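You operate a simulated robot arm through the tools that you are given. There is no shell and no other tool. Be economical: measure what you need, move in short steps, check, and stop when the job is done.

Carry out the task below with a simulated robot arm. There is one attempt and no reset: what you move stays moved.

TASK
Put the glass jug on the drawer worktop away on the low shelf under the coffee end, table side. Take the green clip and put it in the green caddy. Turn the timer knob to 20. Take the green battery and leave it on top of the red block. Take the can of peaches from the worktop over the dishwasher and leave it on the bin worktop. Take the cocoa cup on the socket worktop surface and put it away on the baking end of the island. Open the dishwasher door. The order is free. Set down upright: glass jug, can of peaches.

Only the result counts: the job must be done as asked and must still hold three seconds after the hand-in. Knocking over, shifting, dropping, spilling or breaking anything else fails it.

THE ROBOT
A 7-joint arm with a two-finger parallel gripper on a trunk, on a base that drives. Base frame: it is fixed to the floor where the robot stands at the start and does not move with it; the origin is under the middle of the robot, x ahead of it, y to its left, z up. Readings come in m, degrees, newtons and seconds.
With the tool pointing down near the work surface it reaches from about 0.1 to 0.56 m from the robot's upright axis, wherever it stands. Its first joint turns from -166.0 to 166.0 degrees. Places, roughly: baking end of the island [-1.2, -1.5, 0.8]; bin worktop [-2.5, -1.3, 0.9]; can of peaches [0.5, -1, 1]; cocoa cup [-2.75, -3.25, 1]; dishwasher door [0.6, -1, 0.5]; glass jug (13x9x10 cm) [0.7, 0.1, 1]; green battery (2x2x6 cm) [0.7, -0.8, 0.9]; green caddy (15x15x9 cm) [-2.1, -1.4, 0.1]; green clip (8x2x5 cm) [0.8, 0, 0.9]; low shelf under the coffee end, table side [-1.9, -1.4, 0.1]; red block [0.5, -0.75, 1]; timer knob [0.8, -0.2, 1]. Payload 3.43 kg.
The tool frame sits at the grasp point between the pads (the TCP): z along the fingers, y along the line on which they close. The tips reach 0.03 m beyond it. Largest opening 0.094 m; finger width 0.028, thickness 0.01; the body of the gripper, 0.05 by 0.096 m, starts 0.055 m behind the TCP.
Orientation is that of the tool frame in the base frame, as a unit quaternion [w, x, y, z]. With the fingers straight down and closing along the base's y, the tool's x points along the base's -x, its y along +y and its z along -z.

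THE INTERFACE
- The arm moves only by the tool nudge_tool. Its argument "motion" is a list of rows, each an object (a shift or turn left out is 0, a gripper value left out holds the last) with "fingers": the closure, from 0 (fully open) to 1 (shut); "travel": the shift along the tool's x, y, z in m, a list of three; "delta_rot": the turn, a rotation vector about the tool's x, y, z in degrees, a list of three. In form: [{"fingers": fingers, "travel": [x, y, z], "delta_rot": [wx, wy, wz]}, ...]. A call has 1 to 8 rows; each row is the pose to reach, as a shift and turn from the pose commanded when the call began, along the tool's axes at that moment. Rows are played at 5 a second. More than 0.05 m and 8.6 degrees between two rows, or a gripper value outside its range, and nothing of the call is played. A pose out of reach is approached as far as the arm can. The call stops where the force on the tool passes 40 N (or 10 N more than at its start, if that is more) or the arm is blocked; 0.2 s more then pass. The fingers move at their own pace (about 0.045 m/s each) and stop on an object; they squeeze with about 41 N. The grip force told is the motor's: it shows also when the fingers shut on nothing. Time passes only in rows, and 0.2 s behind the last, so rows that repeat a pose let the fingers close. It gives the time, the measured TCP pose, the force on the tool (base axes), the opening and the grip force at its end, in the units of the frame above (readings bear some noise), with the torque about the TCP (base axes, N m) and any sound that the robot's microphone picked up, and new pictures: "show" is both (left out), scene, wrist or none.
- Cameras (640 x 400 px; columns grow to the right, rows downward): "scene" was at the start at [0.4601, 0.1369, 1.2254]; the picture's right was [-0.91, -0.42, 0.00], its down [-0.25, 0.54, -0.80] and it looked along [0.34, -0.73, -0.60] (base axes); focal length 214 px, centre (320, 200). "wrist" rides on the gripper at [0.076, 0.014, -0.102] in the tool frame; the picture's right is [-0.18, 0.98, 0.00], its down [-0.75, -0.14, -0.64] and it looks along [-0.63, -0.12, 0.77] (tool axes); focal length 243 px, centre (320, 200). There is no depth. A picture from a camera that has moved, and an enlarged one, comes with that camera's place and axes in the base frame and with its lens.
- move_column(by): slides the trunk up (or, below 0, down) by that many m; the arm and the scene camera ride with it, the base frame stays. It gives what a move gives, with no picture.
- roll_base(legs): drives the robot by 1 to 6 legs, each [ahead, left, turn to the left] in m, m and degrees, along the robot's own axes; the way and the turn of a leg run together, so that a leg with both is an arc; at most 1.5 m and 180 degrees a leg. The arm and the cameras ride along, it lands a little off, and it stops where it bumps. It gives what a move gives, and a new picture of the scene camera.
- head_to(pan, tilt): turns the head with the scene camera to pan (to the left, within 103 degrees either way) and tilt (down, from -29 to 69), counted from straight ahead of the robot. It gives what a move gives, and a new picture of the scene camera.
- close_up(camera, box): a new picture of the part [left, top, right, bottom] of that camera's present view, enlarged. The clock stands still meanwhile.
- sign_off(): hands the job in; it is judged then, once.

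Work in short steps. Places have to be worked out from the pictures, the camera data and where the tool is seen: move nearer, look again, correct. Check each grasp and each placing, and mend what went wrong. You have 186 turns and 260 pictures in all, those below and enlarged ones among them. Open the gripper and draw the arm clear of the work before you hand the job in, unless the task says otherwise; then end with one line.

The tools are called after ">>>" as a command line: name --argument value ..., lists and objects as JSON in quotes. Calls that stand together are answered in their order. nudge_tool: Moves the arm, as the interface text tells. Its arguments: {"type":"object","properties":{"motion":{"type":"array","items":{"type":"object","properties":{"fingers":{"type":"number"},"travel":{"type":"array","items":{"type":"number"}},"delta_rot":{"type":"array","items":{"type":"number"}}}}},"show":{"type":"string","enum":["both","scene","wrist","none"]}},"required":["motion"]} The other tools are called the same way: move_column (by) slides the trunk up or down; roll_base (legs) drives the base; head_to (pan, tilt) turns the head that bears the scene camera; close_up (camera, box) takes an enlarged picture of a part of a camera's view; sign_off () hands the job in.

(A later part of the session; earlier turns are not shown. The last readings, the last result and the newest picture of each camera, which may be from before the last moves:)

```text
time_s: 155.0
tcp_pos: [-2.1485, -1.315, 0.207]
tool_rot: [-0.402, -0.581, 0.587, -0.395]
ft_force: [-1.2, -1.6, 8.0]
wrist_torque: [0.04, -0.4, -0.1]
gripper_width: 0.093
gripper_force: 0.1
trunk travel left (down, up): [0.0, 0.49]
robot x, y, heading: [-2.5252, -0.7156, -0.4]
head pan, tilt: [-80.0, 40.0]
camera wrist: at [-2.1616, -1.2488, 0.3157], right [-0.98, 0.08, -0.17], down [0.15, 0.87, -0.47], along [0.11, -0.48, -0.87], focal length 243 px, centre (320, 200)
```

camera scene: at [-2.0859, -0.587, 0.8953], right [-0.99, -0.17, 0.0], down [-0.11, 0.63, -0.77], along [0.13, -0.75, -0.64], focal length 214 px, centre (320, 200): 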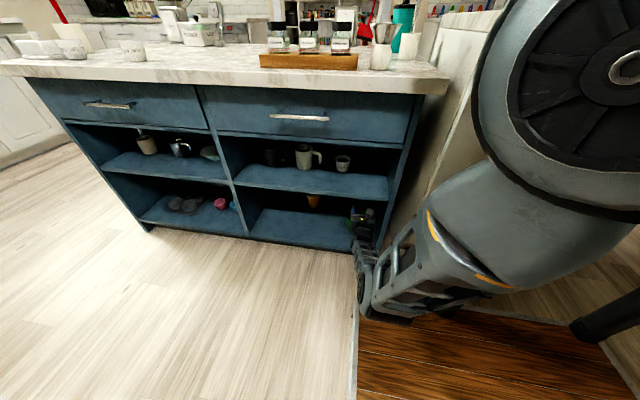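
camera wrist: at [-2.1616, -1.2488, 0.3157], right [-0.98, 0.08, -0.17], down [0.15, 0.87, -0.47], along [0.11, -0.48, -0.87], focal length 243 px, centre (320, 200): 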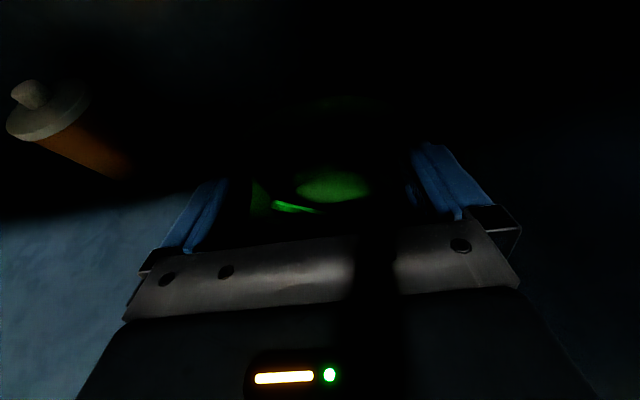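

Slight touch. I narrow the fingers a bit, lower 8 mm and push +x 4 cm.

>>> nudge_tool --motion '[{"fingers": 0.25}, {"travel": [-0.0075, 0, 0.003]}, {"travel": [-0.0075, -0.015, 0.003]}, {"travel": [-0.0075, -0.03, 0.003]}, {"travel": [-0.0075, -0.045, 0.003]}]' --show "wrist"

>>> close_up --camera "scene" --box '[250, 160, 450, 290]'

```text
time_s: 156.2
tcp_pos: [-2.1033, -1.3174, 0.1978]
tool_rot: [-0.402, -0.581, 0.588, -0.394]
ft_force: [-7.1, 0.2, 23.5]
wrist_torque: [0.9, -0.29, 0.21]
gripper_width: 0.0686
gripper_force: 0.0
trunk travel left (down, up): [0.0, 0.49]
robot x, y, heading: [-2.5203, -0.7196, 0.1]
head pan, tilt: [-80.0, 40.0]
camera wrist: at [-2.1162, -1.249, 0.3067], right [-0.98, 0.08, -0.17], down [0.15, 0.87, -0.47], along [0.11, -0.48, -0.87], focal length 243 px, centre (320, 200)
```

wrist: 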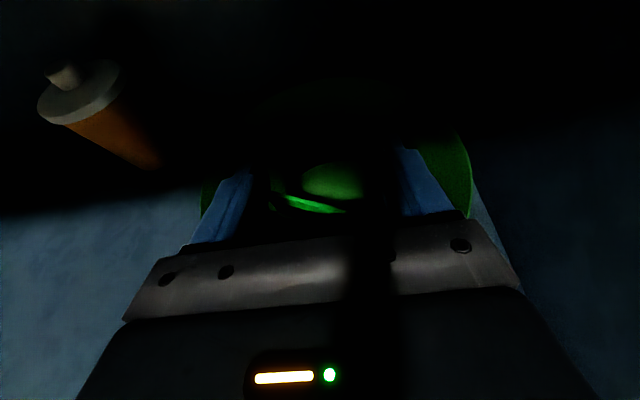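

```text
3.08 times, centred on (350, 225) of scene
camera zoom: at [-2.086, -0.5872, 0.8957], right [-0.99, -0.17, 0.0], down [-0.11, 0.63, -0.77], along [0.13, -0.75, -0.64], focal length 660 px, centre (228, 123)
```

zoom: 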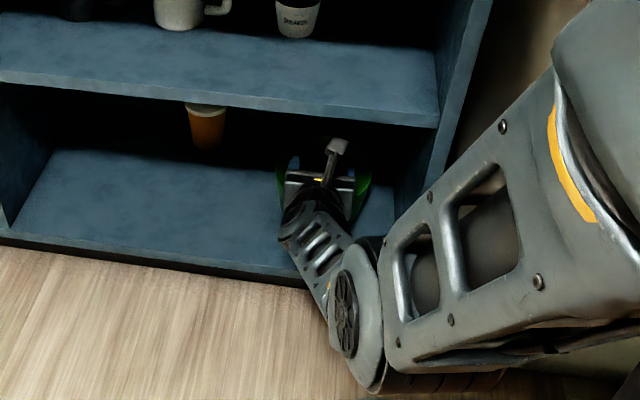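

The caddy moved with it; about 1 cm more. I ease up 3 mm, push 1.1 cm, then rise and withdraw to check.

>>> nudge_tool --motion '[{"travel": [0.003, -0.005, -0.001]}, {"travel": [0.003, -0.011, -0.001]}, {"travel": [0.003, -0.004, -0.001]}, {"travel": [0.04, -0.002, -0.016]}, {"travel": [0.03, 0, -0.05]}, {"travel": [0.01, 0, -0.095]}, {"travel": [0.0, 0, -0.12]}]' --show "wrist"

>>> close_up --camera "scene" --box '[250, 160, 450, 290]'

```text
time_s: 157.8
tcp_pos: [-2.1033, -1.204, 0.2415]
tool_rot: [-0.401, -0.582, 0.588, -0.394]
ft_force: [0.3, -0.1, 0.0]
wrist_torque: [-0.05, 0.02, 0.02]
gripper_width: 0.0702
gripper_force: 0.1
trunk travel left (down, up): [0.0, 0.49]
robot x, y, heading: [-2.5255, -0.7181, -0.3]
head pan, tilt: [-80.0, 40.0]
camera wrist: at [-2.116, -1.1367, 0.3486], right [-0.98, 0.08, -0.17], down [0.15, 0.87, -0.46], along [0.11, -0.48, -0.87], focal length 243 px, centre (320, 200)
```

wrist: 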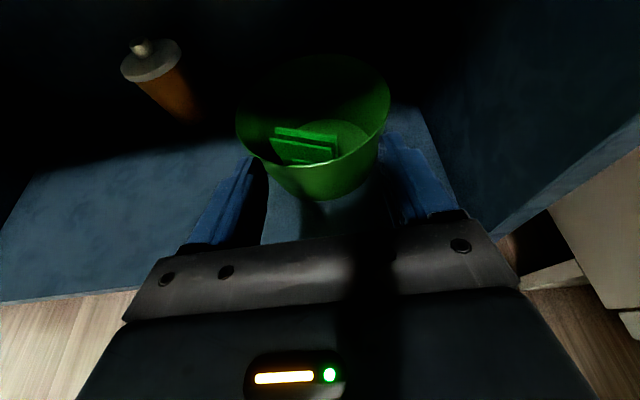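

```text
3.08 times, centred on (350, 225) of scene
camera zoom: at [-2.0857, -0.5876, 0.8954], right [-0.99, -0.17, 0.0], down [-0.11, 0.63, -0.77], along [0.13, -0.75, -0.64], focal length 660 px, centre (228, 123)
```

zoom: 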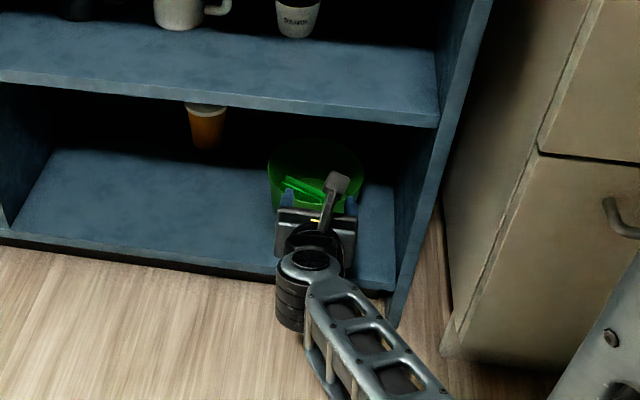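

x is restored (≈-2.095 vs -2.104); y is ≈2 cm too far forward. I close the fingers, lower in front of it and push back gently.

>>> nudge_tool --motion '[{"fingers": 1, "travel": [-0.02, 0, 0.002]}, {"travel": [-0.04, 0.0, 0.012]}, {"travel": [-0.065, 0.0, 0.02]}, {"travel": [-0.07, 0.0, 0.03]}, {"travel": [-0.067, 0.0, 0.04]}]' --show "wrist"

```text
time_s: 159.0
tcp_pos: [-2.1014, -1.2184, 0.1637]
tool_rot: [-0.401, -0.582, 0.587, -0.394]
ft_force: [0.4, -0.3, 0.0]
wrist_torque: [0.04, -0.01, -0.01]
gripper_width: 0.0
gripper_force: 30.8
trunk travel left (down, up): [0.0, 0.49]
robot x, y, heading: [-2.5261, -0.7133, -0.2]
head pan, tilt: [-80.0, 40.0]
camera wrist: at [-2.1158, -1.1495, 0.2722], right [-0.98, 0.08, -0.17], down [0.15, 0.87, -0.46], along [0.11, -0.48, -0.87], focal length 243 px, centre (320, 200)
```

wrist: 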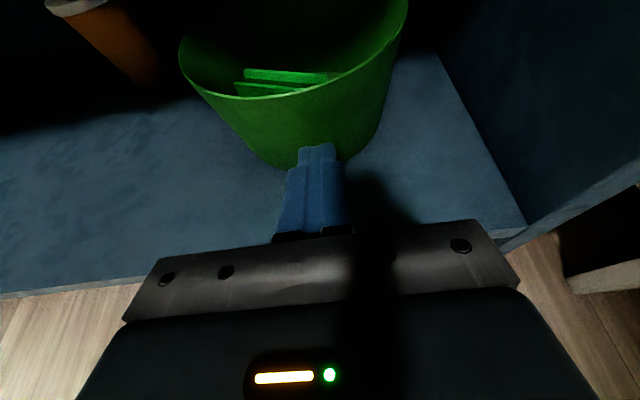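

The caddy base should move back ≈3 cm and ≈1–2 cm right. I shift the finger slightly left of its centre and push 5 cm (≈3 cm of contact).

>>> nudge_tool --motion '[{"travel": [0, -0.024, 0]}, {"travel": [0.006, -0.024, 0.015]}, {"travel": [0.011, -0.022, 0.027]}, {"travel": [0.015, -0.02, 0.037]}, {"travel": [0.018, -0.018, 0.0455]}]' --show "wrist"

```text
time_s: 160.2
tcp_pos: [-2.0849, -1.2657, 0.1639]
tool_rot: [-0.401, -0.582, 0.588, -0.393]
ft_force: [-0.1, 0.7, 0.3]
wrist_torque: [-0.02, -0.03, -0.03]
gripper_width: 0.0
gripper_force: 33.2
trunk travel left (down, up): [0.0, 0.49]
robot x, y, heading: [-2.5261, -0.7203, 0.1]
head pan, tilt: [-80.0, 40.0]
camera wrist: at [-2.0985, -1.1981, 0.2722], right [-0.98, 0.08, -0.17], down [0.15, 0.87, -0.46], along [0.11, -0.48, -0.87], focal length 243 px, centre (320, 200)
```

wrist: 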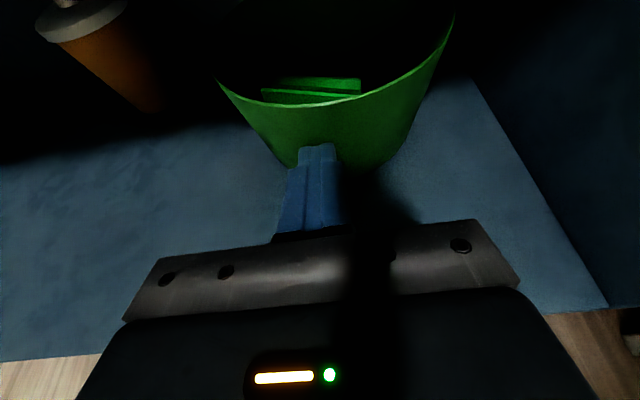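

The caddy base is now at ≈[-2.096,-1.314], matching its original spot within ~1 cm. I withdraw and move the base to face the pot.

>>> nudge_tool --motion '[{"travel": [-0.005, 0, -0.02]}, {"travel": [-0.01, 0, -0.055]}, {"travel": [0.0, 0, -0.085], "fingers": 0}]' --show "none"

>>> roll_base --legs '[[0.19, 0, 0]]'

>>> close_up --camera "wrist" --box '[0, 0, 640, 400]'

```text
time_s: 161.0
tcp_pos: [-2.0837, -1.1876, 0.1942]
tool_rot: [-0.402, -0.582, 0.588, -0.392]
ft_force: [0.7, -0.6, -0.3]
wrist_torque: [-0.03, 0.02, 0.01]
gripper_width: 0.0324
gripper_force: 0.0
trunk travel left (down, up): [0.0, 0.49]
robot x, y, heading: [-2.5263, -0.7183, -0.2]
head pan, tilt: [-80.0, 40.0]
```

```text
time_s: 162.6
tcp_pos: [-1.8928, -1.1899, 0.1952]
tool_rot: [-0.401, -0.582, 0.587, -0.394]
ft_force: [-0.1, -0.1, -0.5]
wrist_torque: [0.0, -0.01, 0.03]
gripper_width: 0.0939
gripper_force: 0.0
trunk travel left (down, up): [0.0, 0.49]
robot x, y, heading: [-2.3348, -0.7181, -0.2]
head pan, tilt: [-80.0, 40.0]
camera scene: at [-1.8939, -0.588, 0.8954], right [-0.99, -0.17, 0.0], down [-0.11, 0.63, -0.77], along [0.13, -0.75, -0.64], focal length 214 px, centre (320, 200)
```

scene: 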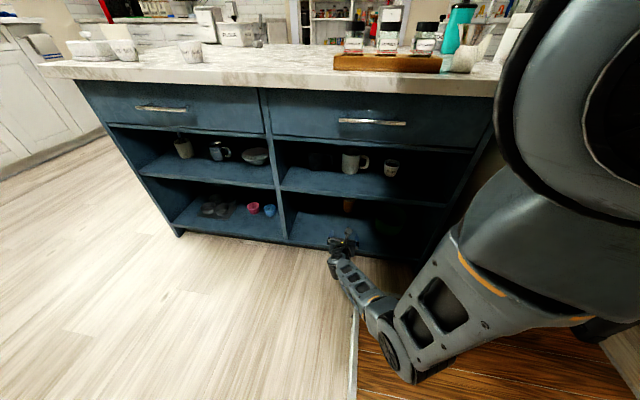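

```text
1.00 times, centred on (320, 200) of wrist (not enlarged: the box is as wide or as high as the picture)
camera zoom: at [-1.906, -1.1211, 0.3034], right [-0.98, 0.08, -0.17], down [0.15, 0.87, -0.46], along [0.11, -0.48, -0.87], focal length 243 px, centre (320, 200)
```

zoom: 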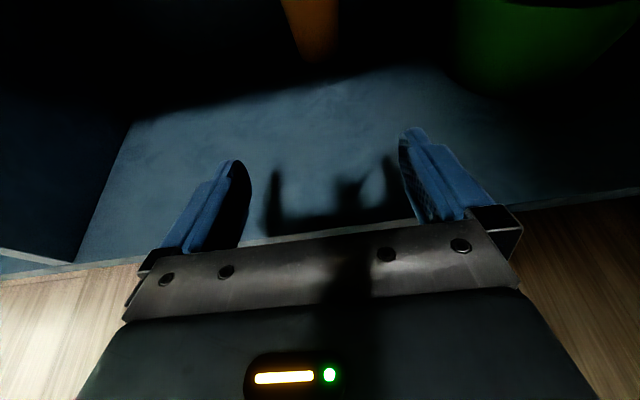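

The pot's base is straight ahead at ≈[-1.895,-1.452]. I enter with open fingers most of the way.

>>> nudge_tool --motion '[{"travel": [0.015, 0.002, 0.041]}, {"travel": [0.03, 0.002, 0.082]}, {"travel": [0.044, 0.002, 0.122]}, {"travel": [0.059, 0.002, 0.164]}, {"travel": [0.072, 0.002, 0.2]}]' --show "wrist"

>>> close_up --camera "scene" --box '[260, 160, 440, 280]'

```text
time_s: 163.8
tcp_pos: [-1.9038, -1.3724, 0.2135]
tool_rot: [-0.401, -0.583, 0.587, -0.393]
ft_force: [-0.1, 0.6, 0.6]
wrist_torque: [0.02, -0.03, -0.04]
gripper_width: 0.0941
gripper_force: 0.0
out of reach, approached as far as the arm can: row 4, 5
trunk travel left (down, up): [0.0, 0.49]
robot x, y, heading: [-2.3288, -0.7147, -0.3]
head pan, tilt: [-80.0, 40.0]
camera wrist: at [-1.9169, -1.3049, 0.3224], right [-0.98, 0.08, -0.16], down [0.15, 0.87, -0.46], along [0.11, -0.48, -0.87], focal length 243 px, centre (320, 200)
```

wrist: 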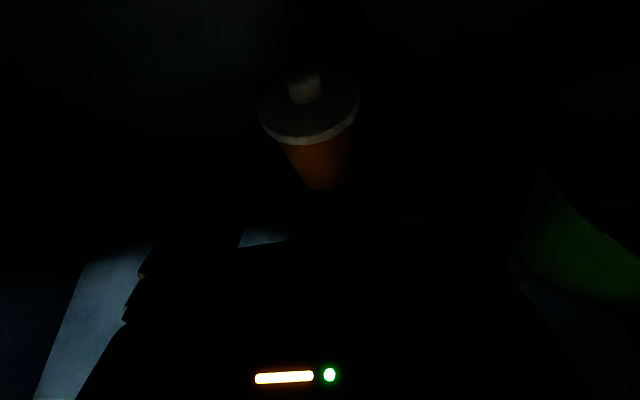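

```text
3.33 times, centred on (350, 220) of scene
camera zoom: at [-1.894, -0.5881, 0.8953], right [-0.99, -0.17, 0.0], down [-0.11, 0.63, -0.77], along [0.13, -0.75, -0.64], focal length 715 px, centre (220, 133)
```

zoom: 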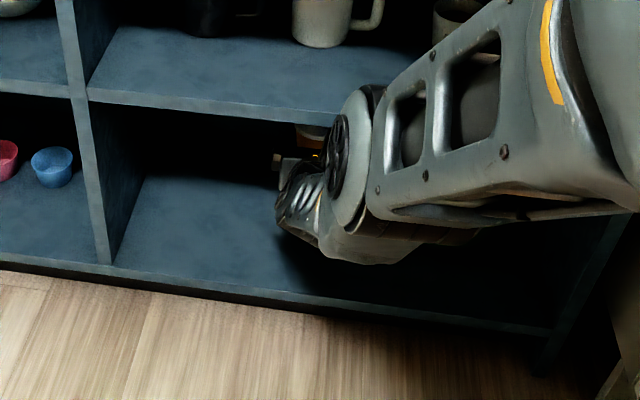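

Aligned with the pot but the arm is at its reach limit. I move the base 6 cm closer, which also carries the open fingers around the lid.

>>> roll_base --legs '[[0, -0.06, 0]]'

>>> nudge_tool --motion '[{"travel": [-0.012, 0, 0.005]}, {"travel": [-0.02, 0, 0.016]}, {"travel": [-0.025, 0, 0.028]}]' --show "wrist"

```text
time_s: 164.8
tcp_pos: [-1.9037, -1.4343, 0.2144]
tool_rot: [-0.401, -0.583, 0.587, -0.393]
ft_force: [-0.4, -0.5, -0.4]
wrist_torque: [-0.01, 0.0, 0.0]
gripper_width: 0.094
gripper_force: 0.0
trunk travel left (down, up): [0.0, 0.49]
robot x, y, heading: [-2.3345, -0.7819, -0.3]
head pan, tilt: [-80.0, 40.0]
camera scene: at [-1.8941, -0.6493, 0.8954], right [-0.99, -0.17, 0.0], down [-0.11, 0.63, -0.77], along [0.13, -0.75, -0.64], focal length 214 px, centre (320, 200)
```

scene: 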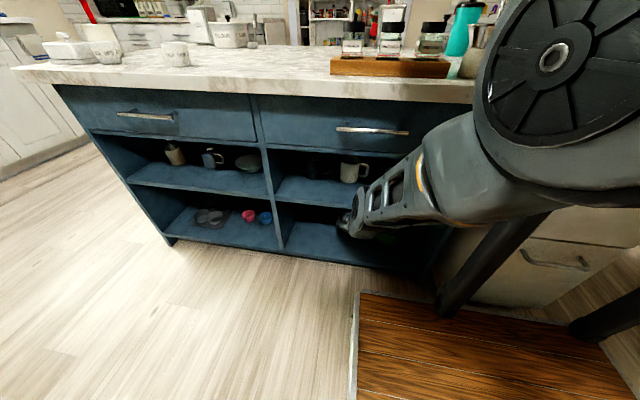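

```text
time_s: 165.6
tcp_pos: [-1.9036, -1.4336, 0.2144]
tool_rot: [-0.401, -0.583, 0.587, -0.394]
ft_force: [-0.5, -0.8, -0.2]
wrist_torque: [-0.01, -0.03, 0.03]
gripper_width: 0.0941
gripper_force: 0.1
out of reach, approached as far as the arm can: row 1, 2, 3
trunk travel left (down, up): [0.0, 0.49]
robot x, y, heading: [-2.3319, -0.7824, -0.1]
head pan, tilt: [-80.0, 40.0]
camera wrist: at [-1.9163, -1.3663, 0.323], right [-0.98, 0.08, -0.17], down [0.15, 0.87, -0.46], along [0.11, -0.48, -0.87], focal length 243 px, centre (320, 200)
```

wrist: 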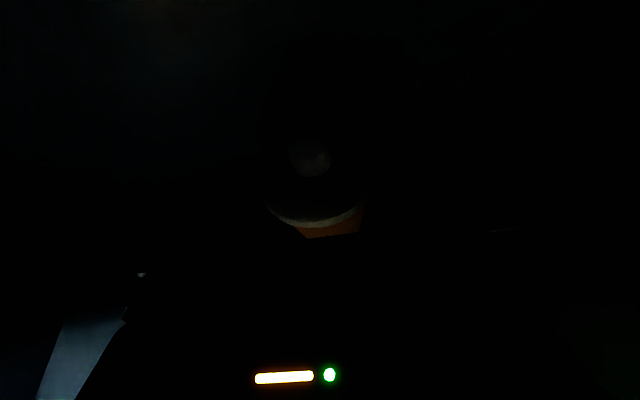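

Lowering is at the reach limit. I pull the tool back 3 cm while increasing pitch by 7°, then bring the base 3 cm closer.

>>> nudge_tool --motion '[{"travel": [-0.005, 0, -0.012], "delta_rot": [0, -3, 0]}, {"travel": [-0.011, 0, -0.028], "delta_rot": [0, -7, 0]}]' --show "none"

>>> roll_base --legs '[[0, -0.035, 0]]'

>>> nudge_tool --motion '[{"travel": [-0.008, 0, 0.004]}, {"travel": [-0.018, 0, 0.01]}, {"travel": [-0.022, 0, 0.014]}]' --show "wrist"

```text
time_s: 166.2
tcp_pos: [-1.9027, -1.4022, 0.2141]
tool_rot: [-0.364, -0.606, 0.611, -0.357]
ft_force: [0.3, 0.0, -0.5]
wrist_torque: [-0.03, 0.0, -0.01]
gripper_width: 0.094
gripper_force: 0.0
trunk travel left (down, up): [0.0, 0.49]
robot x, y, heading: [-2.3345, -0.7823, -0.2]
head pan, tilt: [-80.0, 40.0]
```

```text
time_s: 167.0
tcp_pos: [-1.9035, -1.4386, 0.2146]
tool_rot: [-0.365, -0.605, 0.611, -0.356]
ft_force: [-0.5, 1.5, 0.4]
wrist_torque: [0.0, -0.01, -0.01]
gripper_width: 0.094
gripper_force: 0.1
trunk travel left (down, up): [0.0, 0.49]
robot x, y, heading: [-2.3316, -0.8158, -0.1]
head pan, tilt: [-80.0, 40.0]
camera scene: at [-1.8941, -0.685, 0.8954], right [-0.99, -0.17, 0.0], down [-0.11, 0.63, -0.77], along [0.13, -0.75, -0.64], focal length 214 px, centre (320, 200)
```

scene: 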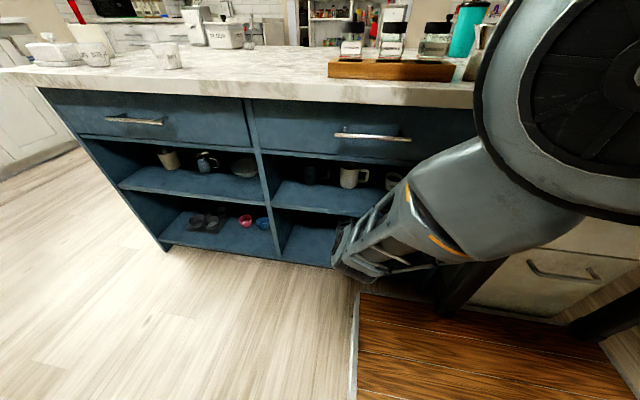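

```text
time_s: 167.8
tcp_pos: [-1.9042, -1.4394, 0.1886]
tool_rot: [-0.364, -0.605, 0.611, -0.357]
ft_force: [-0.2, 0.7, 0.6]
wrist_torque: [0.02, 0.03, 0.01]
gripper_width: 0.0942
gripper_force: 0.1
trunk travel left (down, up): [0.0, 0.49]
robot x, y, heading: [-2.3294, -0.8147, -0.2]
head pan, tilt: [-80.0, 40.0]
camera wrist: at [-1.9168, -1.3855, 0.304], right [-0.98, 0.1, -0.16], down [0.15, 0.92, -0.35], along [0.11, -0.37, -0.92], focal length 243 px, centre (320, 200)
```

wrist: 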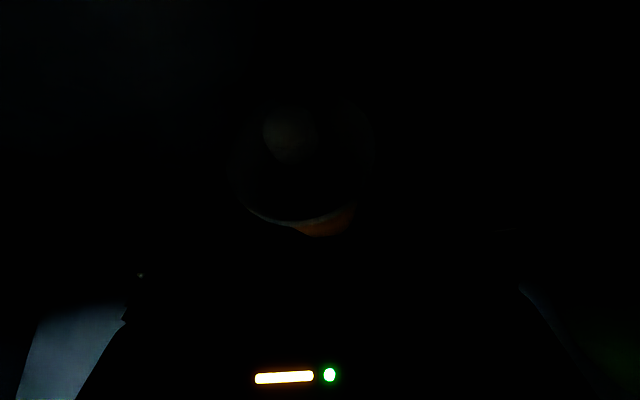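

Fingers now straddle the lid/upper body at z≈0.175. I centre and close.

>>> nudge_tool --motion '[{"travel": [0, -0.005, 0.003]}, {"travel": [0, -0.005, 0.003], "fingers": 1}, {"travel": [0, -0.005, 0.003], "fingers": 1}, {"travel": [0, -0.005, 0.003], "fingers": 1}, {"travel": [0, -0.005, 0.003], "fingers": 1}]' --show "wrist"

```text
time_s: 169.0
tcp_pos: [-1.8987, -1.4423, 0.1875]
tool_rot: [-0.364, -0.605, 0.611, -0.357]
ft_force: [-0.5, 0.6, 0.0]
wrist_torque: [-0.01, -0.01, 0.01]
gripper_width: 0.0715
gripper_force: 40.9
trunk travel left (down, up): [0.0, 0.49]
robot x, y, heading: [-2.3317, -0.8169, 0.1]
head pan, tilt: [-80.0, 40.0]
heard: snap
camera wrist: at [-1.9114, -1.3884, 0.3029], right [-0.98, 0.1, -0.16], down [0.15, 0.92, -0.35], along [0.11, -0.37, -0.92], focal length 243 px, centre (320, 200)
```

wrist: 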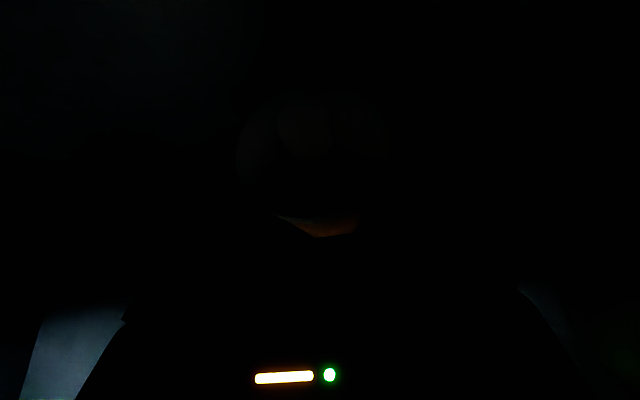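

Gripped at 7.1 cm (a snap was heard; I'll check). I carry the pot back by (-2.8, +9) cm with a slight lift, set it down and release.

>>> nudge_tool --motion '[{"travel": [0.003, 0, -0.0015]}, {"travel": [-0.012, 0.009, -0.028]}, {"travel": [-0.027, 0.019, -0.054]}, {"travel": [-0.041, 0.028, -0.08]}, {"travel": [-0.0437, 0.028, -0.0788]}, {"travel": [-0.0437, 0.028, -0.0788]}]' --show "wrist"

>>> close_up --camera "scene" --box '[240, 160, 440, 290]'

```text
time_s: 170.4
tcp_pos: [-1.9254, -1.3513, 0.1873]
tool_rot: [-0.364, -0.605, 0.611, -0.357]
ft_force: [-1.2, 1.0, 4.2]
wrist_torque: [-0.04, 0.28, -0.03]
gripper_width: 0.0715
gripper_force: 41.0
trunk travel left (down, up): [0.0, 0.49]
robot x, y, heading: [-2.3319, -0.8143, -0.2]
head pan, tilt: [-80.0, 40.0]
camera wrist: at [-1.9377, -1.298, 0.303], right [-0.98, 0.1, -0.16], down [0.15, 0.92, -0.36], along [0.11, -0.37, -0.92], focal length 243 px, centre (320, 200)
```

wrist: 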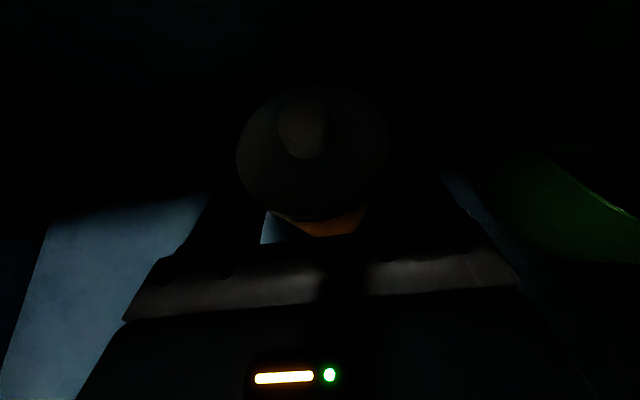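

```text
3.08 times, centred on (340, 225) of scene
camera zoom: at [-1.8943, -0.6849, 0.8955], right [-0.99, -0.17, 0.0], down [-0.11, 0.63, -0.77], along [0.13, -0.75, -0.64], focal length 660 px, centre (258, 123)
```

zoom: 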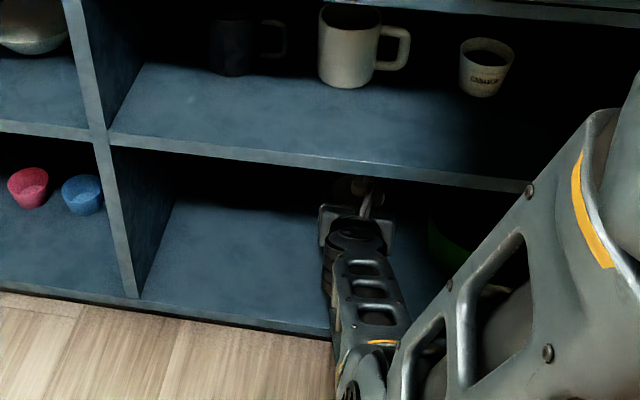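

Set down with light contact. Release and withdraw.

>>> nudge_tool --motion '[{"fingers": 0.6}, {"fingers": 0}, {"fingers": 0}, {"travel": [0.002, 0, -0.03]}, {"travel": [-0.005, 0, -0.07]}, {"travel": [-0.015, 0, -0.115]}, {"travel": [-0.02, 0, -0.15]}]' --show "wrist"

>>> close_up --camera "scene" --box '[240, 160, 440, 290]'

```text
time_s: 172.0
tcp_pos: [-1.9241, -1.2105, 0.2416]
tool_rot: [-0.363, -0.606, 0.61, -0.358]
ft_force: [0.2, -0.7, -1.1]
wrist_torque: [-0.02, 0.0, -0.01]
gripper_width: 0.094
gripper_force: 0.0
trunk travel left (down, up): [0.0, 0.49]
robot x, y, heading: [-2.3341, -0.8156, -0.4]
head pan, tilt: [-80.0, 40.0]
heard: snap
camera wrist: at [-1.9373, -1.1565, 0.3575], right [-0.98, 0.1, -0.16], down [0.15, 0.92, -0.35], along [0.11, -0.37, -0.92], focal length 243 px, centre (320, 200)
```

wrist: 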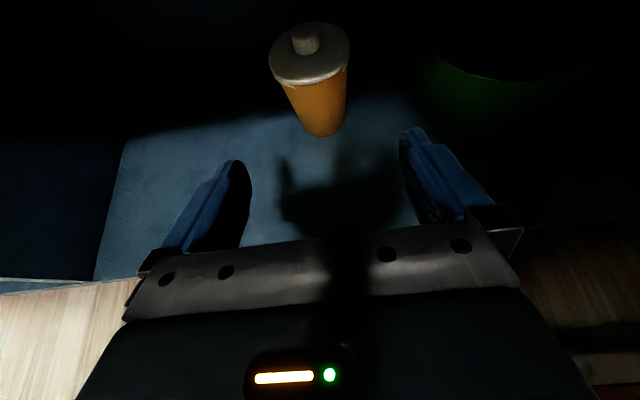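

```text
3.08 times, centred on (340, 225) of scene
camera zoom: at [-1.8941, -0.6851, 0.8953], right [-0.99, -0.17, 0.0], down [-0.11, 0.63, -0.77], along [0.13, -0.75, -0.64], focal length 660 px, centre (258, 123)
```

zoom: 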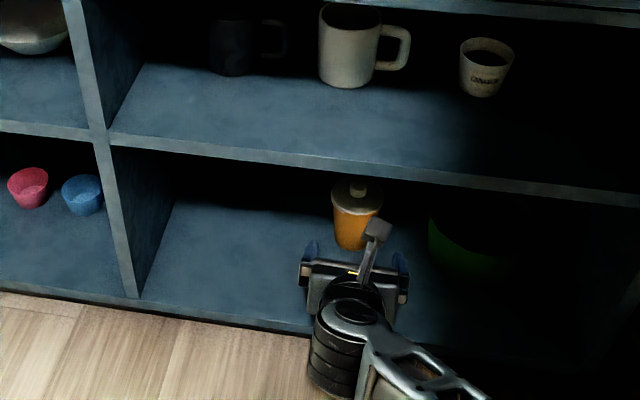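

The pot is back within ~5 mm of its original place and looks intact; the clip is in the caddy. I back the base away from the island and raise the trunk.

>>> roll_base --legs '[[0, 0.3, 0]]'

>>> move_column --by 0.3

>>> close_up --camera "scene" --box '[240, 130, 460, 280]'

```text
time_s: 174.1
tcp_pos: [-1.9223, -0.9072, 0.2412]
tool_rot: [-0.365, -0.605, 0.61, -0.358]
ft_force: [-0.1, -1.3, -0.1]
wrist_torque: [0.04, 0.02, 0.01]
gripper_width: 0.094
gripper_force: 0.0
trunk travel left (down, up): [0.0, 0.49]
robot x, y, heading: [-2.3341, -0.5128, -0.2]
head pan, tilt: [-80.0, 40.0]
camera scene: at [-1.8939, -0.3811, 0.8954], right [-0.98, -0.17, 0.0], down [-0.11, 0.63, -0.77], along [0.13, -0.75, -0.64], focal length 214 px, centre (320, 200)
```

scene: 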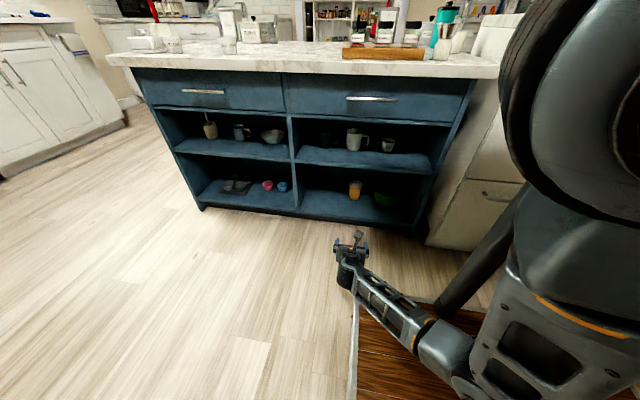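

```text
time_s: 177.1
tcp_pos: [-1.9225, -0.9073, 0.5417]
tool_rot: [-0.365, -0.606, 0.61, -0.358]
ft_force: [-0.5, -0.6, -0.3]
wrist_torque: [0.0, -0.01, 0.01]
gripper_width: 0.094
gripper_force: 0.0
trunk travel left (down, up): [-0.3, 0.19]
robot x, y, heading: [-2.3319, -0.5135, -0.1]
head pan, tilt: [-80.0, 40.0]
```

```text
2.67 times, centred on (350, 205) of scene
camera zoom: at [-1.8938, -0.3811, 1.1953], right [-0.98, -0.17, 0.0], down [-0.11, 0.63, -0.77], along [0.13, -0.75, -0.64], focal length 572 px, centre (240, 187)
```

zoom: 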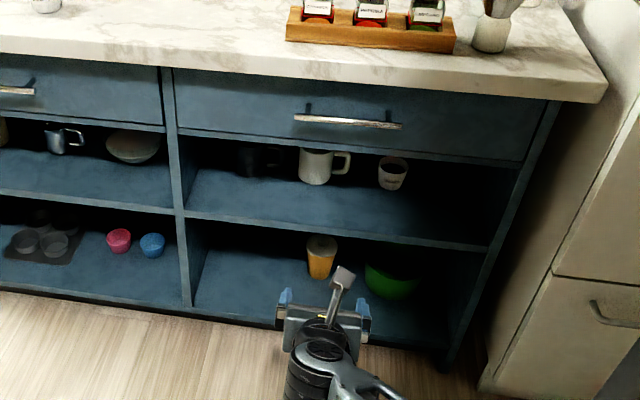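

Pot and caddy match their original places to ~1.5 cm. Next the cocoa cup; I raise the arm and turn the tool back to vertical.

>>> nudge_tool --motion '[{"travel": [0.043, 0, -0.024]}, {"travel": [0.086, 0, -0.048], "delta_rot": [0, -6, 0]}, {"travel": [0.129, 0, -0.072], "delta_rot": [0, -14, 0]}, {"travel": [0.172, 0, -0.096], "delta_rot": [0, -22, 0]}, {"travel": [0.215, 0, -0.12], "delta_rot": [0, -30, 0]}, {"travel": [0.258, 0, -0.144], "delta_rot": [0, -38, 0]}, {"travel": [0.301, 0, -0.168], "delta_rot": [0, -46, 0]}, {"travel": [0.344, 0, -0.192], "delta_rot": [0, -54, 0]}]' --show "scene"

```text
time_s: 179.1
tcp_pos: [-1.7457, -0.6588, 0.8424]
tool_rot: [0.033, 0.891, -0.449, 0.057]
ft_force: [0.2, 0.4, -0.3]
wrist_torque: [0.0, 0.01, -0.03]
gripper_width: 0.0941
gripper_force: 0.1
out of reach, approached as far as the arm can: row 4, 6, 7, 8
trunk travel left (down, up): [-0.3, 0.19]
robot x, y, heading: [-2.3335, -0.5121, -0.1]
head pan, tilt: [-80.0, 40.0]
stopped in row 8: the arm was blocked; the commanded pose is now the measured one
camera scene: at [-1.8936, -0.3822, 1.1954], right [-0.99, -0.17, 0.0], down [-0.11, 0.63, -0.77], along [0.13, -0.75, -0.64], focal length 214 px, centre (320, 200)
```

scene: 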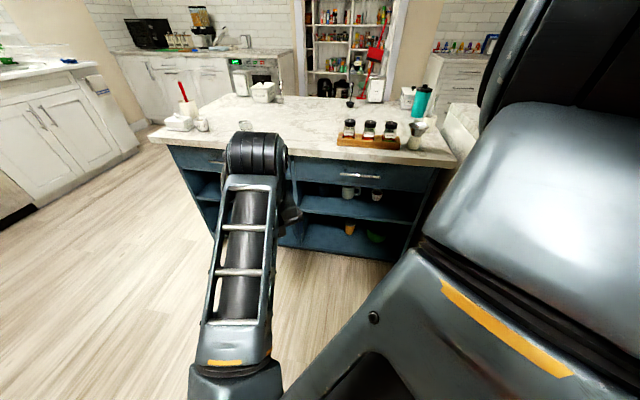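

The arm is folded elbow-low. I extend it outward to the right while unwinding the yaw.

>>> nudge_tool --motion '[{"travel": [0.0157, 0.0417, -0.01], "delta_rot": [0, 0, 4]}, {"travel": [0.0315, 0.0835, -0.02], "delta_rot": [0, 0, 8]}, {"travel": [0.047, 0.125, -0.03], "delta_rot": [0, 0, 12]}, {"travel": [0.063, 0.167, -0.04], "delta_rot": [0, 0, 16]}, {"travel": [0.079, 0.209, -0.05], "delta_rot": [0, 0, 20]}, {"travel": [0.0945, 0.25, -0.06], "delta_rot": [0, 0, 24]}, {"travel": [0.11, 0.292, -0.07], "delta_rot": [0, 0, 27]}, {"travel": [0.126, 0.334, -0.08], "delta_rot": [0, 0, 30]}]' --show "scene"

```text
time_s: 180.9
tcp_pos: [-1.8793, -0.7999, 0.8306]
tool_rot: [0.02, 0.746, -0.663, 0.065]
ft_force: [-0.3, -0.4, -0.2]
wrist_torque: [0.02, -0.05, -0.02]
gripper_width: 0.0942
gripper_force: 0.0
out of reach, approached as far as the arm can: row 4, 5, 6, 7, 8
trunk travel left (down, up): [-0.3, 0.19]
robot x, y, heading: [-2.3337, -0.5142, -0.5]
head pan, tilt: [-80.0, 40.0]
camera scene: at [-1.8937, -0.3827, 1.1955], right [-0.99, -0.17, 0.0], down [-0.11, 0.63, -0.77], along [0.13, -0.75, -0.64], focal length 214 px, centre (320, 200)
```

scene: 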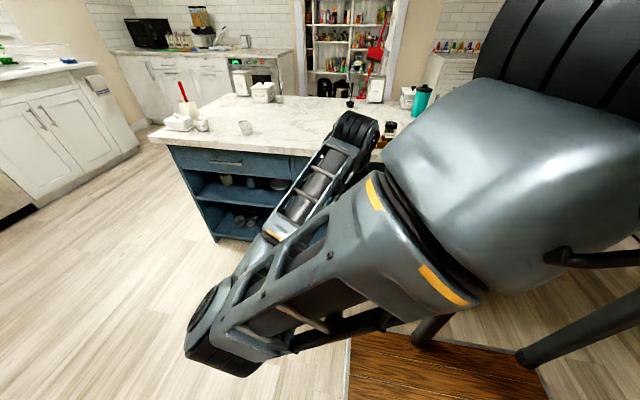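

Now raise it toward [-1.91,-0.95,1.16], which should bring the elbow back up.

>>> nudge_tool --motion '[{"travel": [0.023, 0.0036, -0.039]}, {"travel": [0.046, 0.007, -0.078]}, {"travel": [0.069, 0.011, -0.117]}, {"travel": [0.0925, 0.0145, -0.156]}, {"travel": [0.1156, 0.018, -0.195]}, {"travel": [0.139, 0.022, -0.234]}, {"travel": [0.162, 0.025, -0.273]}, {"travel": [0.185, 0.029, -0.312]}]' --show "scene"

```text
time_s: 182.7
tcp_pos: [-1.8003, -0.7487, 1.0614]
tool_rot: [0.019, 0.743, -0.666, 0.063]
ft_force: [-0.2, 1.1, -0.2]
wrist_torque: [0.01, 0.02, -0.03]
gripper_width: 0.0944
gripper_force: 0.0
out of reach, approached as far as the arm can: row 1, 2, 3, 4, 5, 6, 7, 8
trunk travel left (down, up): [-0.3, 0.19]
robot x, y, heading: [-2.3314, -0.5132, 0.3]
head pan, tilt: [-80.0, 40.0]
camera scene: at [-1.8936, -0.3824, 1.1953], right [-0.99, -0.17, 0.0], down [-0.11, 0.63, -0.77], along [0.13, -0.75, -0.64], focal length 214 px, centre (320, 200)
```

scene: 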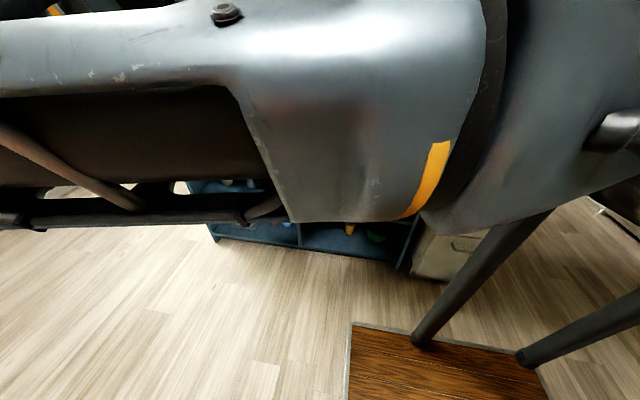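

Elbow is rising. I continue outward and up to [-1.95,-0.95,1.25].

>>> nudge_tool --motion '[{"travel": [0.027, 0.022, -0.025]}, {"travel": [0.055, 0.044, -0.05]}, {"travel": [0.083, 0.066, -0.075]}, {"travel": [0.11, 0.088, -0.1]}, {"travel": [0.14, 0.11, -0.125]}, {"travel": [0.17, 0.135, -0.15]}, {"travel": [0.204, 0.162, -0.175]}]' --show "scene"

```text
time_s: 184.3
tcp_pos: [-1.7945, -0.7305, 1.1083]
tool_rot: [0.017, 0.744, -0.665, 0.065]
ft_force: [0.1, -0.5, 0.2]
wrist_torque: [0.01, 0.0, 0.0]
gripper_width: 0.094
gripper_force: 0.0
out of reach, approached as far as the arm can: row 1, 2, 3, 4, 5, 6, 7
trunk travel left (down, up): [-0.3, 0.19]
robot x, y, heading: [-2.3353, -0.5183, -0.2]
head pan, tilt: [-80.0, 40.0]
camera scene: at [-1.8937, -0.3823, 1.1954], right [-0.99, -0.17, 0.0], down [-0.11, 0.63, -0.77], along [0.13, -0.75, -0.64], focal length 214 px, centre (320, 200)
```

scene: 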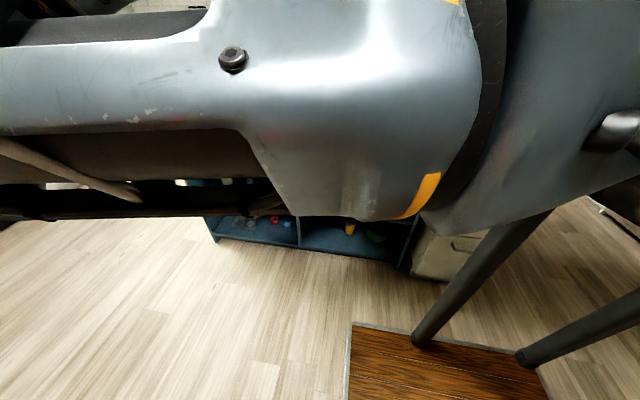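

Stuck, likely a wrist-joint limit; I rotate the tool yaw back toward the start orientation.

>>> nudge_tool --motion '[{"travel": [0.01, 0, 0], "delta_rot": [0, 0, 8]}, {"travel": [0.02, 0, 0], "delta_rot": [0, 0, 16]}, {"travel": [0.03, 0, 0], "delta_rot": [0, 0, 24]}, {"travel": [0.05, 0, -0.01], "delta_rot": [0, 0, 32]}, {"travel": [0.08, 0.01, -0.02], "delta_rot": [0, 0, 40]}, {"travel": [0.11, 0.03, -0.03], "delta_rot": [0, 0, 48]}, {"travel": [0.14, 0.05, -0.04], "delta_rot": [0, 0, 56]}, {"travel": [0.17, 0.07, -0.05], "delta_rot": [0, 0, 64]}]' --show "scene"

```text
time_s: 186.1
tcp_pos: [-1.7698, -0.7495, 1.0981]
tool_rot: [0.019, -0.278, 0.958, -0.064]
ft_force: [-0.6, 0.1, 0.3]
wrist_torque: [-0.02, -0.02, 0.01]
gripper_width: 0.094
gripper_force: 0.0
out of reach, approached as far as the arm can: row 1, 2, 3, 4, 5, 6, 7, 8
trunk travel left (down, up): [-0.3, 0.19]
robot x, y, heading: [-2.3311, -0.5144, -0.2]
head pan, tilt: [-80.0, 40.0]
camera scene: at [-1.8936, -0.3823, 1.1954], right [-0.99, -0.17, 0.0], down [-0.11, 0.63, -0.77], along [0.13, -0.75, -0.64], focal length 214 px, centre (320, 200)
```

scene: 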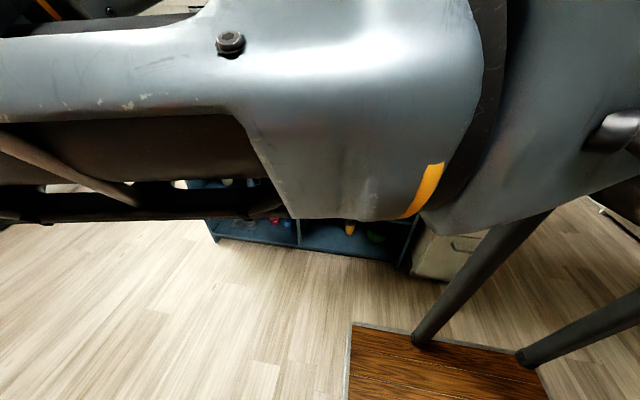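

The yaw unwinds but the forearm stays folded. I pitch the tool outward and extend to the right at height so the elbow can unfold.

>>> nudge_tool --motion '[{"travel": [0.03, -0.026, -0.0065], "delta_rot": [5, 3.2, -0.4]}, {"travel": [0.061, -0.052, -0.013], "delta_rot": [10.1, 6.4, -0.9]}, {"travel": [0.092, -0.078, -0.02], "delta_rot": [15.2, 9.5, -1.3]}, {"travel": [0.1225, -0.1045, -0.0265], "delta_rot": [20.3, 12.7, -1.7]}, {"travel": [0.153, -0.13, -0.033], "delta_rot": [25.3, 15.9, -2.2]}, {"travel": [0.184, -0.157, -0.04], "delta_rot": [30.4, 19, -2.6]}, {"travel": [0.214, -0.183, -0.046], "delta_rot": [35.4, 22.2, -3]}, {"travel": [0.245, -0.209, -0.053], "delta_rot": [40.5, 25.4, -3.5]}]' --show "scene"

```text
time_s: 187.9
tcp_pos: [-1.7895, -0.9057, 1.1274]
tool_rot: [-0.095, -0.261, 0.85, -0.447]
ft_force: [0.6, 0.0, 0.3]
wrist_torque: [-0.01, 0.02, -0.01]
gripper_width: 0.0941
gripper_force: 0.0
out of reach, approached as far as the arm can: row 1, 2, 3, 4, 5, 6, 7, 8
trunk travel left (down, up): [-0.3, 0.19]
robot x, y, heading: [-2.3312, -0.5116, 0.0]
head pan, tilt: [-80.0, 40.0]
camera scene: at [-1.8936, -0.3823, 1.1954], right [-0.99, -0.17, 0.0], down [-0.11, 0.63, -0.77], along [0.13, -0.75, -0.64], focal length 214 px, centre (320, 200)
```

scene: 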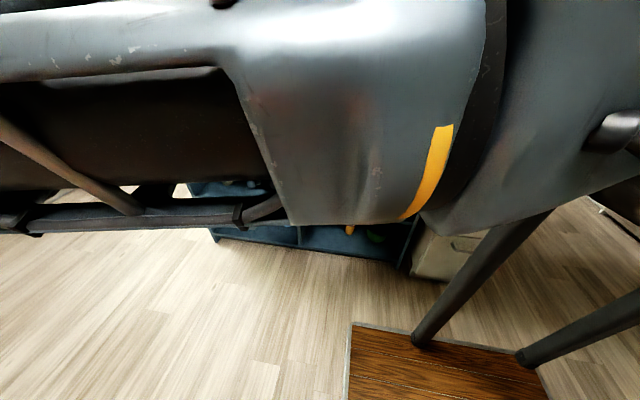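

It's unfolding. I keep extending outward.

>>> nudge_tool --motion '[{"travel": [0.03, -0.0126, 0.0236]}, {"travel": [0.06, -0.025, 0.047]}, {"travel": [0.09, -0.038, 0.071]}, {"travel": [0.12, -0.05, 0.094]}, {"travel": [0.15, -0.063, 0.118]}, {"travel": [0.18, -0.0755, 0.1415]}, {"travel": [0.211, -0.088, 0.165]}]' --show "scene"

```text
time_s: 189.5
tcp_pos: [-1.7842, -0.909, 1.1243]
tool_rot: [-0.095, -0.263, 0.85, -0.446]
ft_force: [-1.0, 0.3, 0.2]
wrist_torque: [0.0, 0.0, -0.01]
gripper_width: 0.0942
gripper_force: 0.1
out of reach, approached as far as the arm can: row 1, 2, 3, 4, 5, 6, 7
trunk travel left (down, up): [-0.3, 0.19]
robot x, y, heading: [-2.3321, -0.5138, -0.1]
head pan, tilt: [-80.0, 40.0]
camera scene: at [-1.8936, -0.3823, 1.1954], right [-0.99, -0.17, 0.0], down [-0.11, 0.63, -0.77], along [0.13, -0.75, -0.64], focal length 214 px, centre (320, 200)
```

scene: 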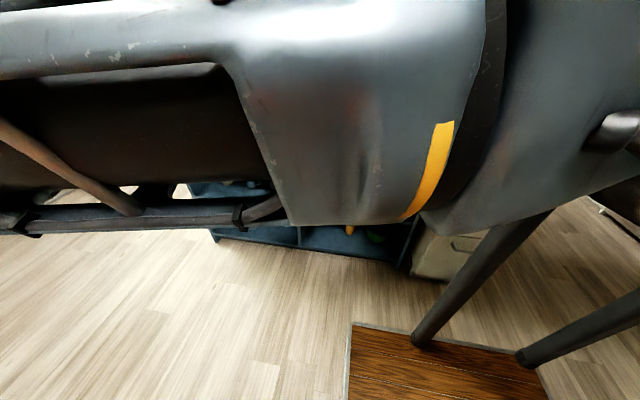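

The elbow is stuck against a joint limit. I drive to the open floor near the counter, where there is room to re-extend the arm.

>>> roll_base --legs '[[1.4, 0, 0], [0.55, 0, 0]]'

```text
time_s: 199.2
tcp_pos: [0.1514, -0.9618, 1.1225]
tool_rot: [-0.103, -0.249, 0.854, -0.445]
ft_force: [0.8, -0.4, 0.0]
wrist_torque: [0.06, 0.0, -0.02]
gripper_width: 0.0939
gripper_force: 0.1
trunk travel left (down, up): [-0.3, 0.19]
robot x, y, heading: [-0.3828, -0.5507, -1.6]
head pan, tilt: [-80.0, 40.0]
camera scene: at [0.0591, -0.4326, 1.1954], right [-0.99, -0.14, 0.0], down [-0.09, 0.64, -0.77], along [0.11, -0.76, -0.64], focal length 214 px, centre (320, 200)
```

scene: 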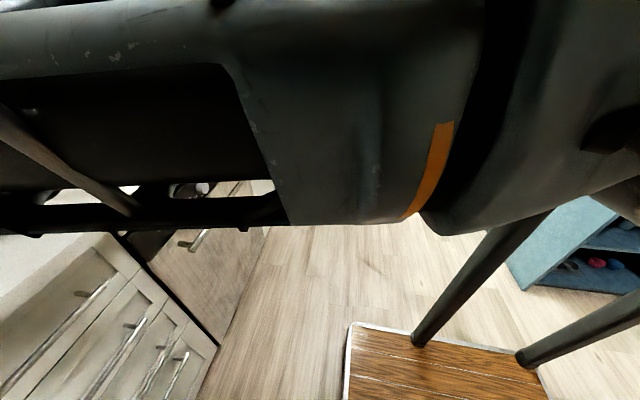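

I lower the tool to about z 0.82 to see if it frees up.

>>> nudge_tool --motion '[{"travel": [-0.017, 0.0304, 0.025]}, {"travel": [-0.034, 0.061, 0.05]}, {"travel": [-0.051, 0.0913, 0.0746]}, {"travel": [-0.068, 0.122, 0.0995]}, {"travel": [-0.0845, 0.152, 0.124]}, {"travel": [-0.1015, 0.1826, 0.149]}, {"travel": [-0.1185, 0.213, 0.174]}]' --show "scene"

```text
time_s: 200.8
tcp_pos: [0.1503, -0.9629, 0.823]
tool_rot: [-0.102, -0.248, 0.854, -0.446]
ft_force: [0.1, 0.6, 0.0]
wrist_torque: [0.0, -0.01, 0.0]
gripper_width: 0.0938
gripper_force: 0.1
trunk travel left (down, up): [-0.3, 0.19]
robot x, y, heading: [-0.3842, -0.552, -2.0]
head pan, tilt: [-80.0, 40.0]
camera scene: at [0.0591, -0.4327, 1.1955], right [-0.99, -0.14, 0.0], down [-0.09, 0.64, -0.77], along [0.11, -0.76, -0.64], focal length 214 px, centre (320, 200)
```

scene: 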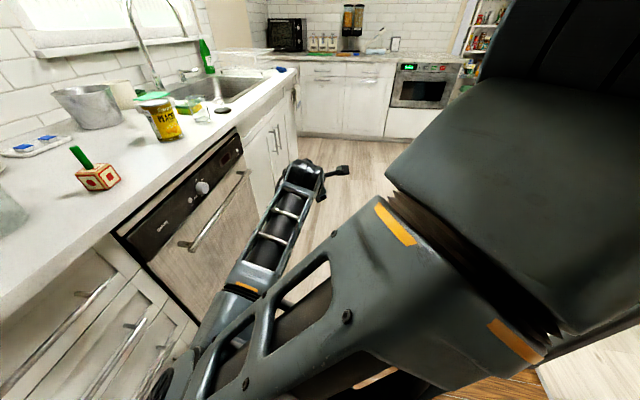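

It moves freely here. I extend the arm far out to the right (over open floor) to straighten it.

>>> nudge_tool --motion '[{"travel": [0.0326, -0.0125, 0.031]}, {"travel": [0.065, -0.025, 0.062]}, {"travel": [0.098, -0.0375, 0.0926]}, {"travel": [0.1305, -0.05, 0.1235]}, {"travel": [0.163, -0.0625, 0.154]}, {"travel": [0.196, -0.075, 0.185]}, {"travel": [0.228, -0.0875, 0.216]}, {"travel": [0.261, -0.1, 0.247]}]' --show "scene"

```text
time_s: 202.6
tcp_pos: [0.1059, -1.0563, 0.8321]
tool_rot: [-0.102, -0.249, 0.854, -0.446]
ft_force: [0.5, -0.6, -0.3]
wrist_torque: [0.01, 0.01, 0.01]
gripper_width: 0.094
gripper_force: 0.1
out of reach, approached as far as the arm can: row 3, 4, 5, 6, 7, 8
trunk travel left (down, up): [-0.3, 0.19]
robot x, y, heading: [-0.382, -0.5482, -2.1]
head pan, tilt: [-80.0, 40.0]
camera scene: at [0.059, -0.4326, 1.1954], right [-0.99, -0.14, 0.0], down [-0.09, 0.64, -0.77], along [0.11, -0.76, -0.64], focal length 214 px, centre (320, 200)
```

scene: 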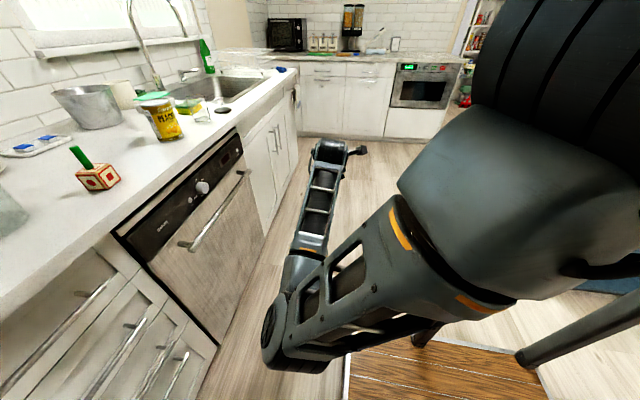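

The wrist roll I unwound earlier limits it here. I restore the roll used at the shelf, then extend.

>>> nudge_tool --motion '[{"delta_rot": [0, 0, -8]}, {"delta_rot": [0, 0, -16]}, {"delta_rot": [0, 0, -24]}, {"delta_rot": [0, 0, -32]}, {"delta_rot": [0, 0, -40]}, {"delta_rot": [0, 0, -48]}, {"delta_rot": [0, 0, -56]}]' --show "none"

```text
time_s: 204.2
tcp_pos: [0.1032, -1.0497, 0.8326]
tool_rot: [-0.301, -0.621, 0.636, -0.345]
ft_force: [-0.7, -0.9, 0.2]
wrist_torque: [0.0, -0.05, 0.01]
gripper_width: 0.0941
gripper_force: 0.0
trunk travel left (down, up): [-0.3, 0.19]
robot x, y, heading: [-0.3823, -0.5498, -2.2]
head pan, tilt: [-80.0, 40.0]
```

Extend outward and slightly up with this roll.

>>> nudge_tool --motion '[{"travel": [0.033, 0.0137, 0.02]}, {"travel": [0.066, 0.0273, 0.04]}, {"travel": [0.099, 0.041, 0.06]}, {"travel": [0.132, 0.0546, 0.08]}, {"travel": [0.165, 0.068, 0.1]}, {"travel": [0.198, 0.082, 0.12]}, {"travel": [0.231, 0.0956, 0.14]}]' --show "scene"

```text
time_s: 205.8
tcp_pos: [0.1015, -1.0576, 0.834]
tool_rot: [-0.299, -0.621, 0.637, -0.345]
ft_force: [-0.1, -0.7, 0.1]
wrist_torque: [0.02, -0.03, -0.01]
gripper_width: 0.0941
gripper_force: 0.1
out of reach, approached as far as the arm can: row 1, 2, 3, 4, 5, 6, 7
trunk travel left (down, up): [-0.3, 0.19]
robot x, y, heading: [-0.3832, -0.5529, -2.1]
head pan, tilt: [-80.0, 40.0]
camera scene: at [0.059, -0.4326, 1.1954], right [-0.99, -0.14, 0.0], down [-0.09, 0.64, -0.77], along [0.11, -0.76, -0.64], focal length 214 px, centre (320, 200)
```

scene: 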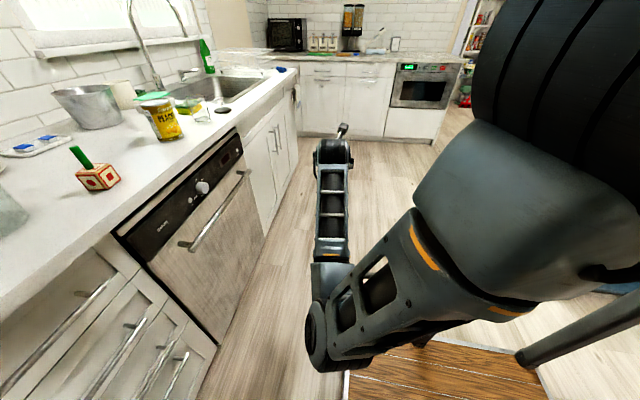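

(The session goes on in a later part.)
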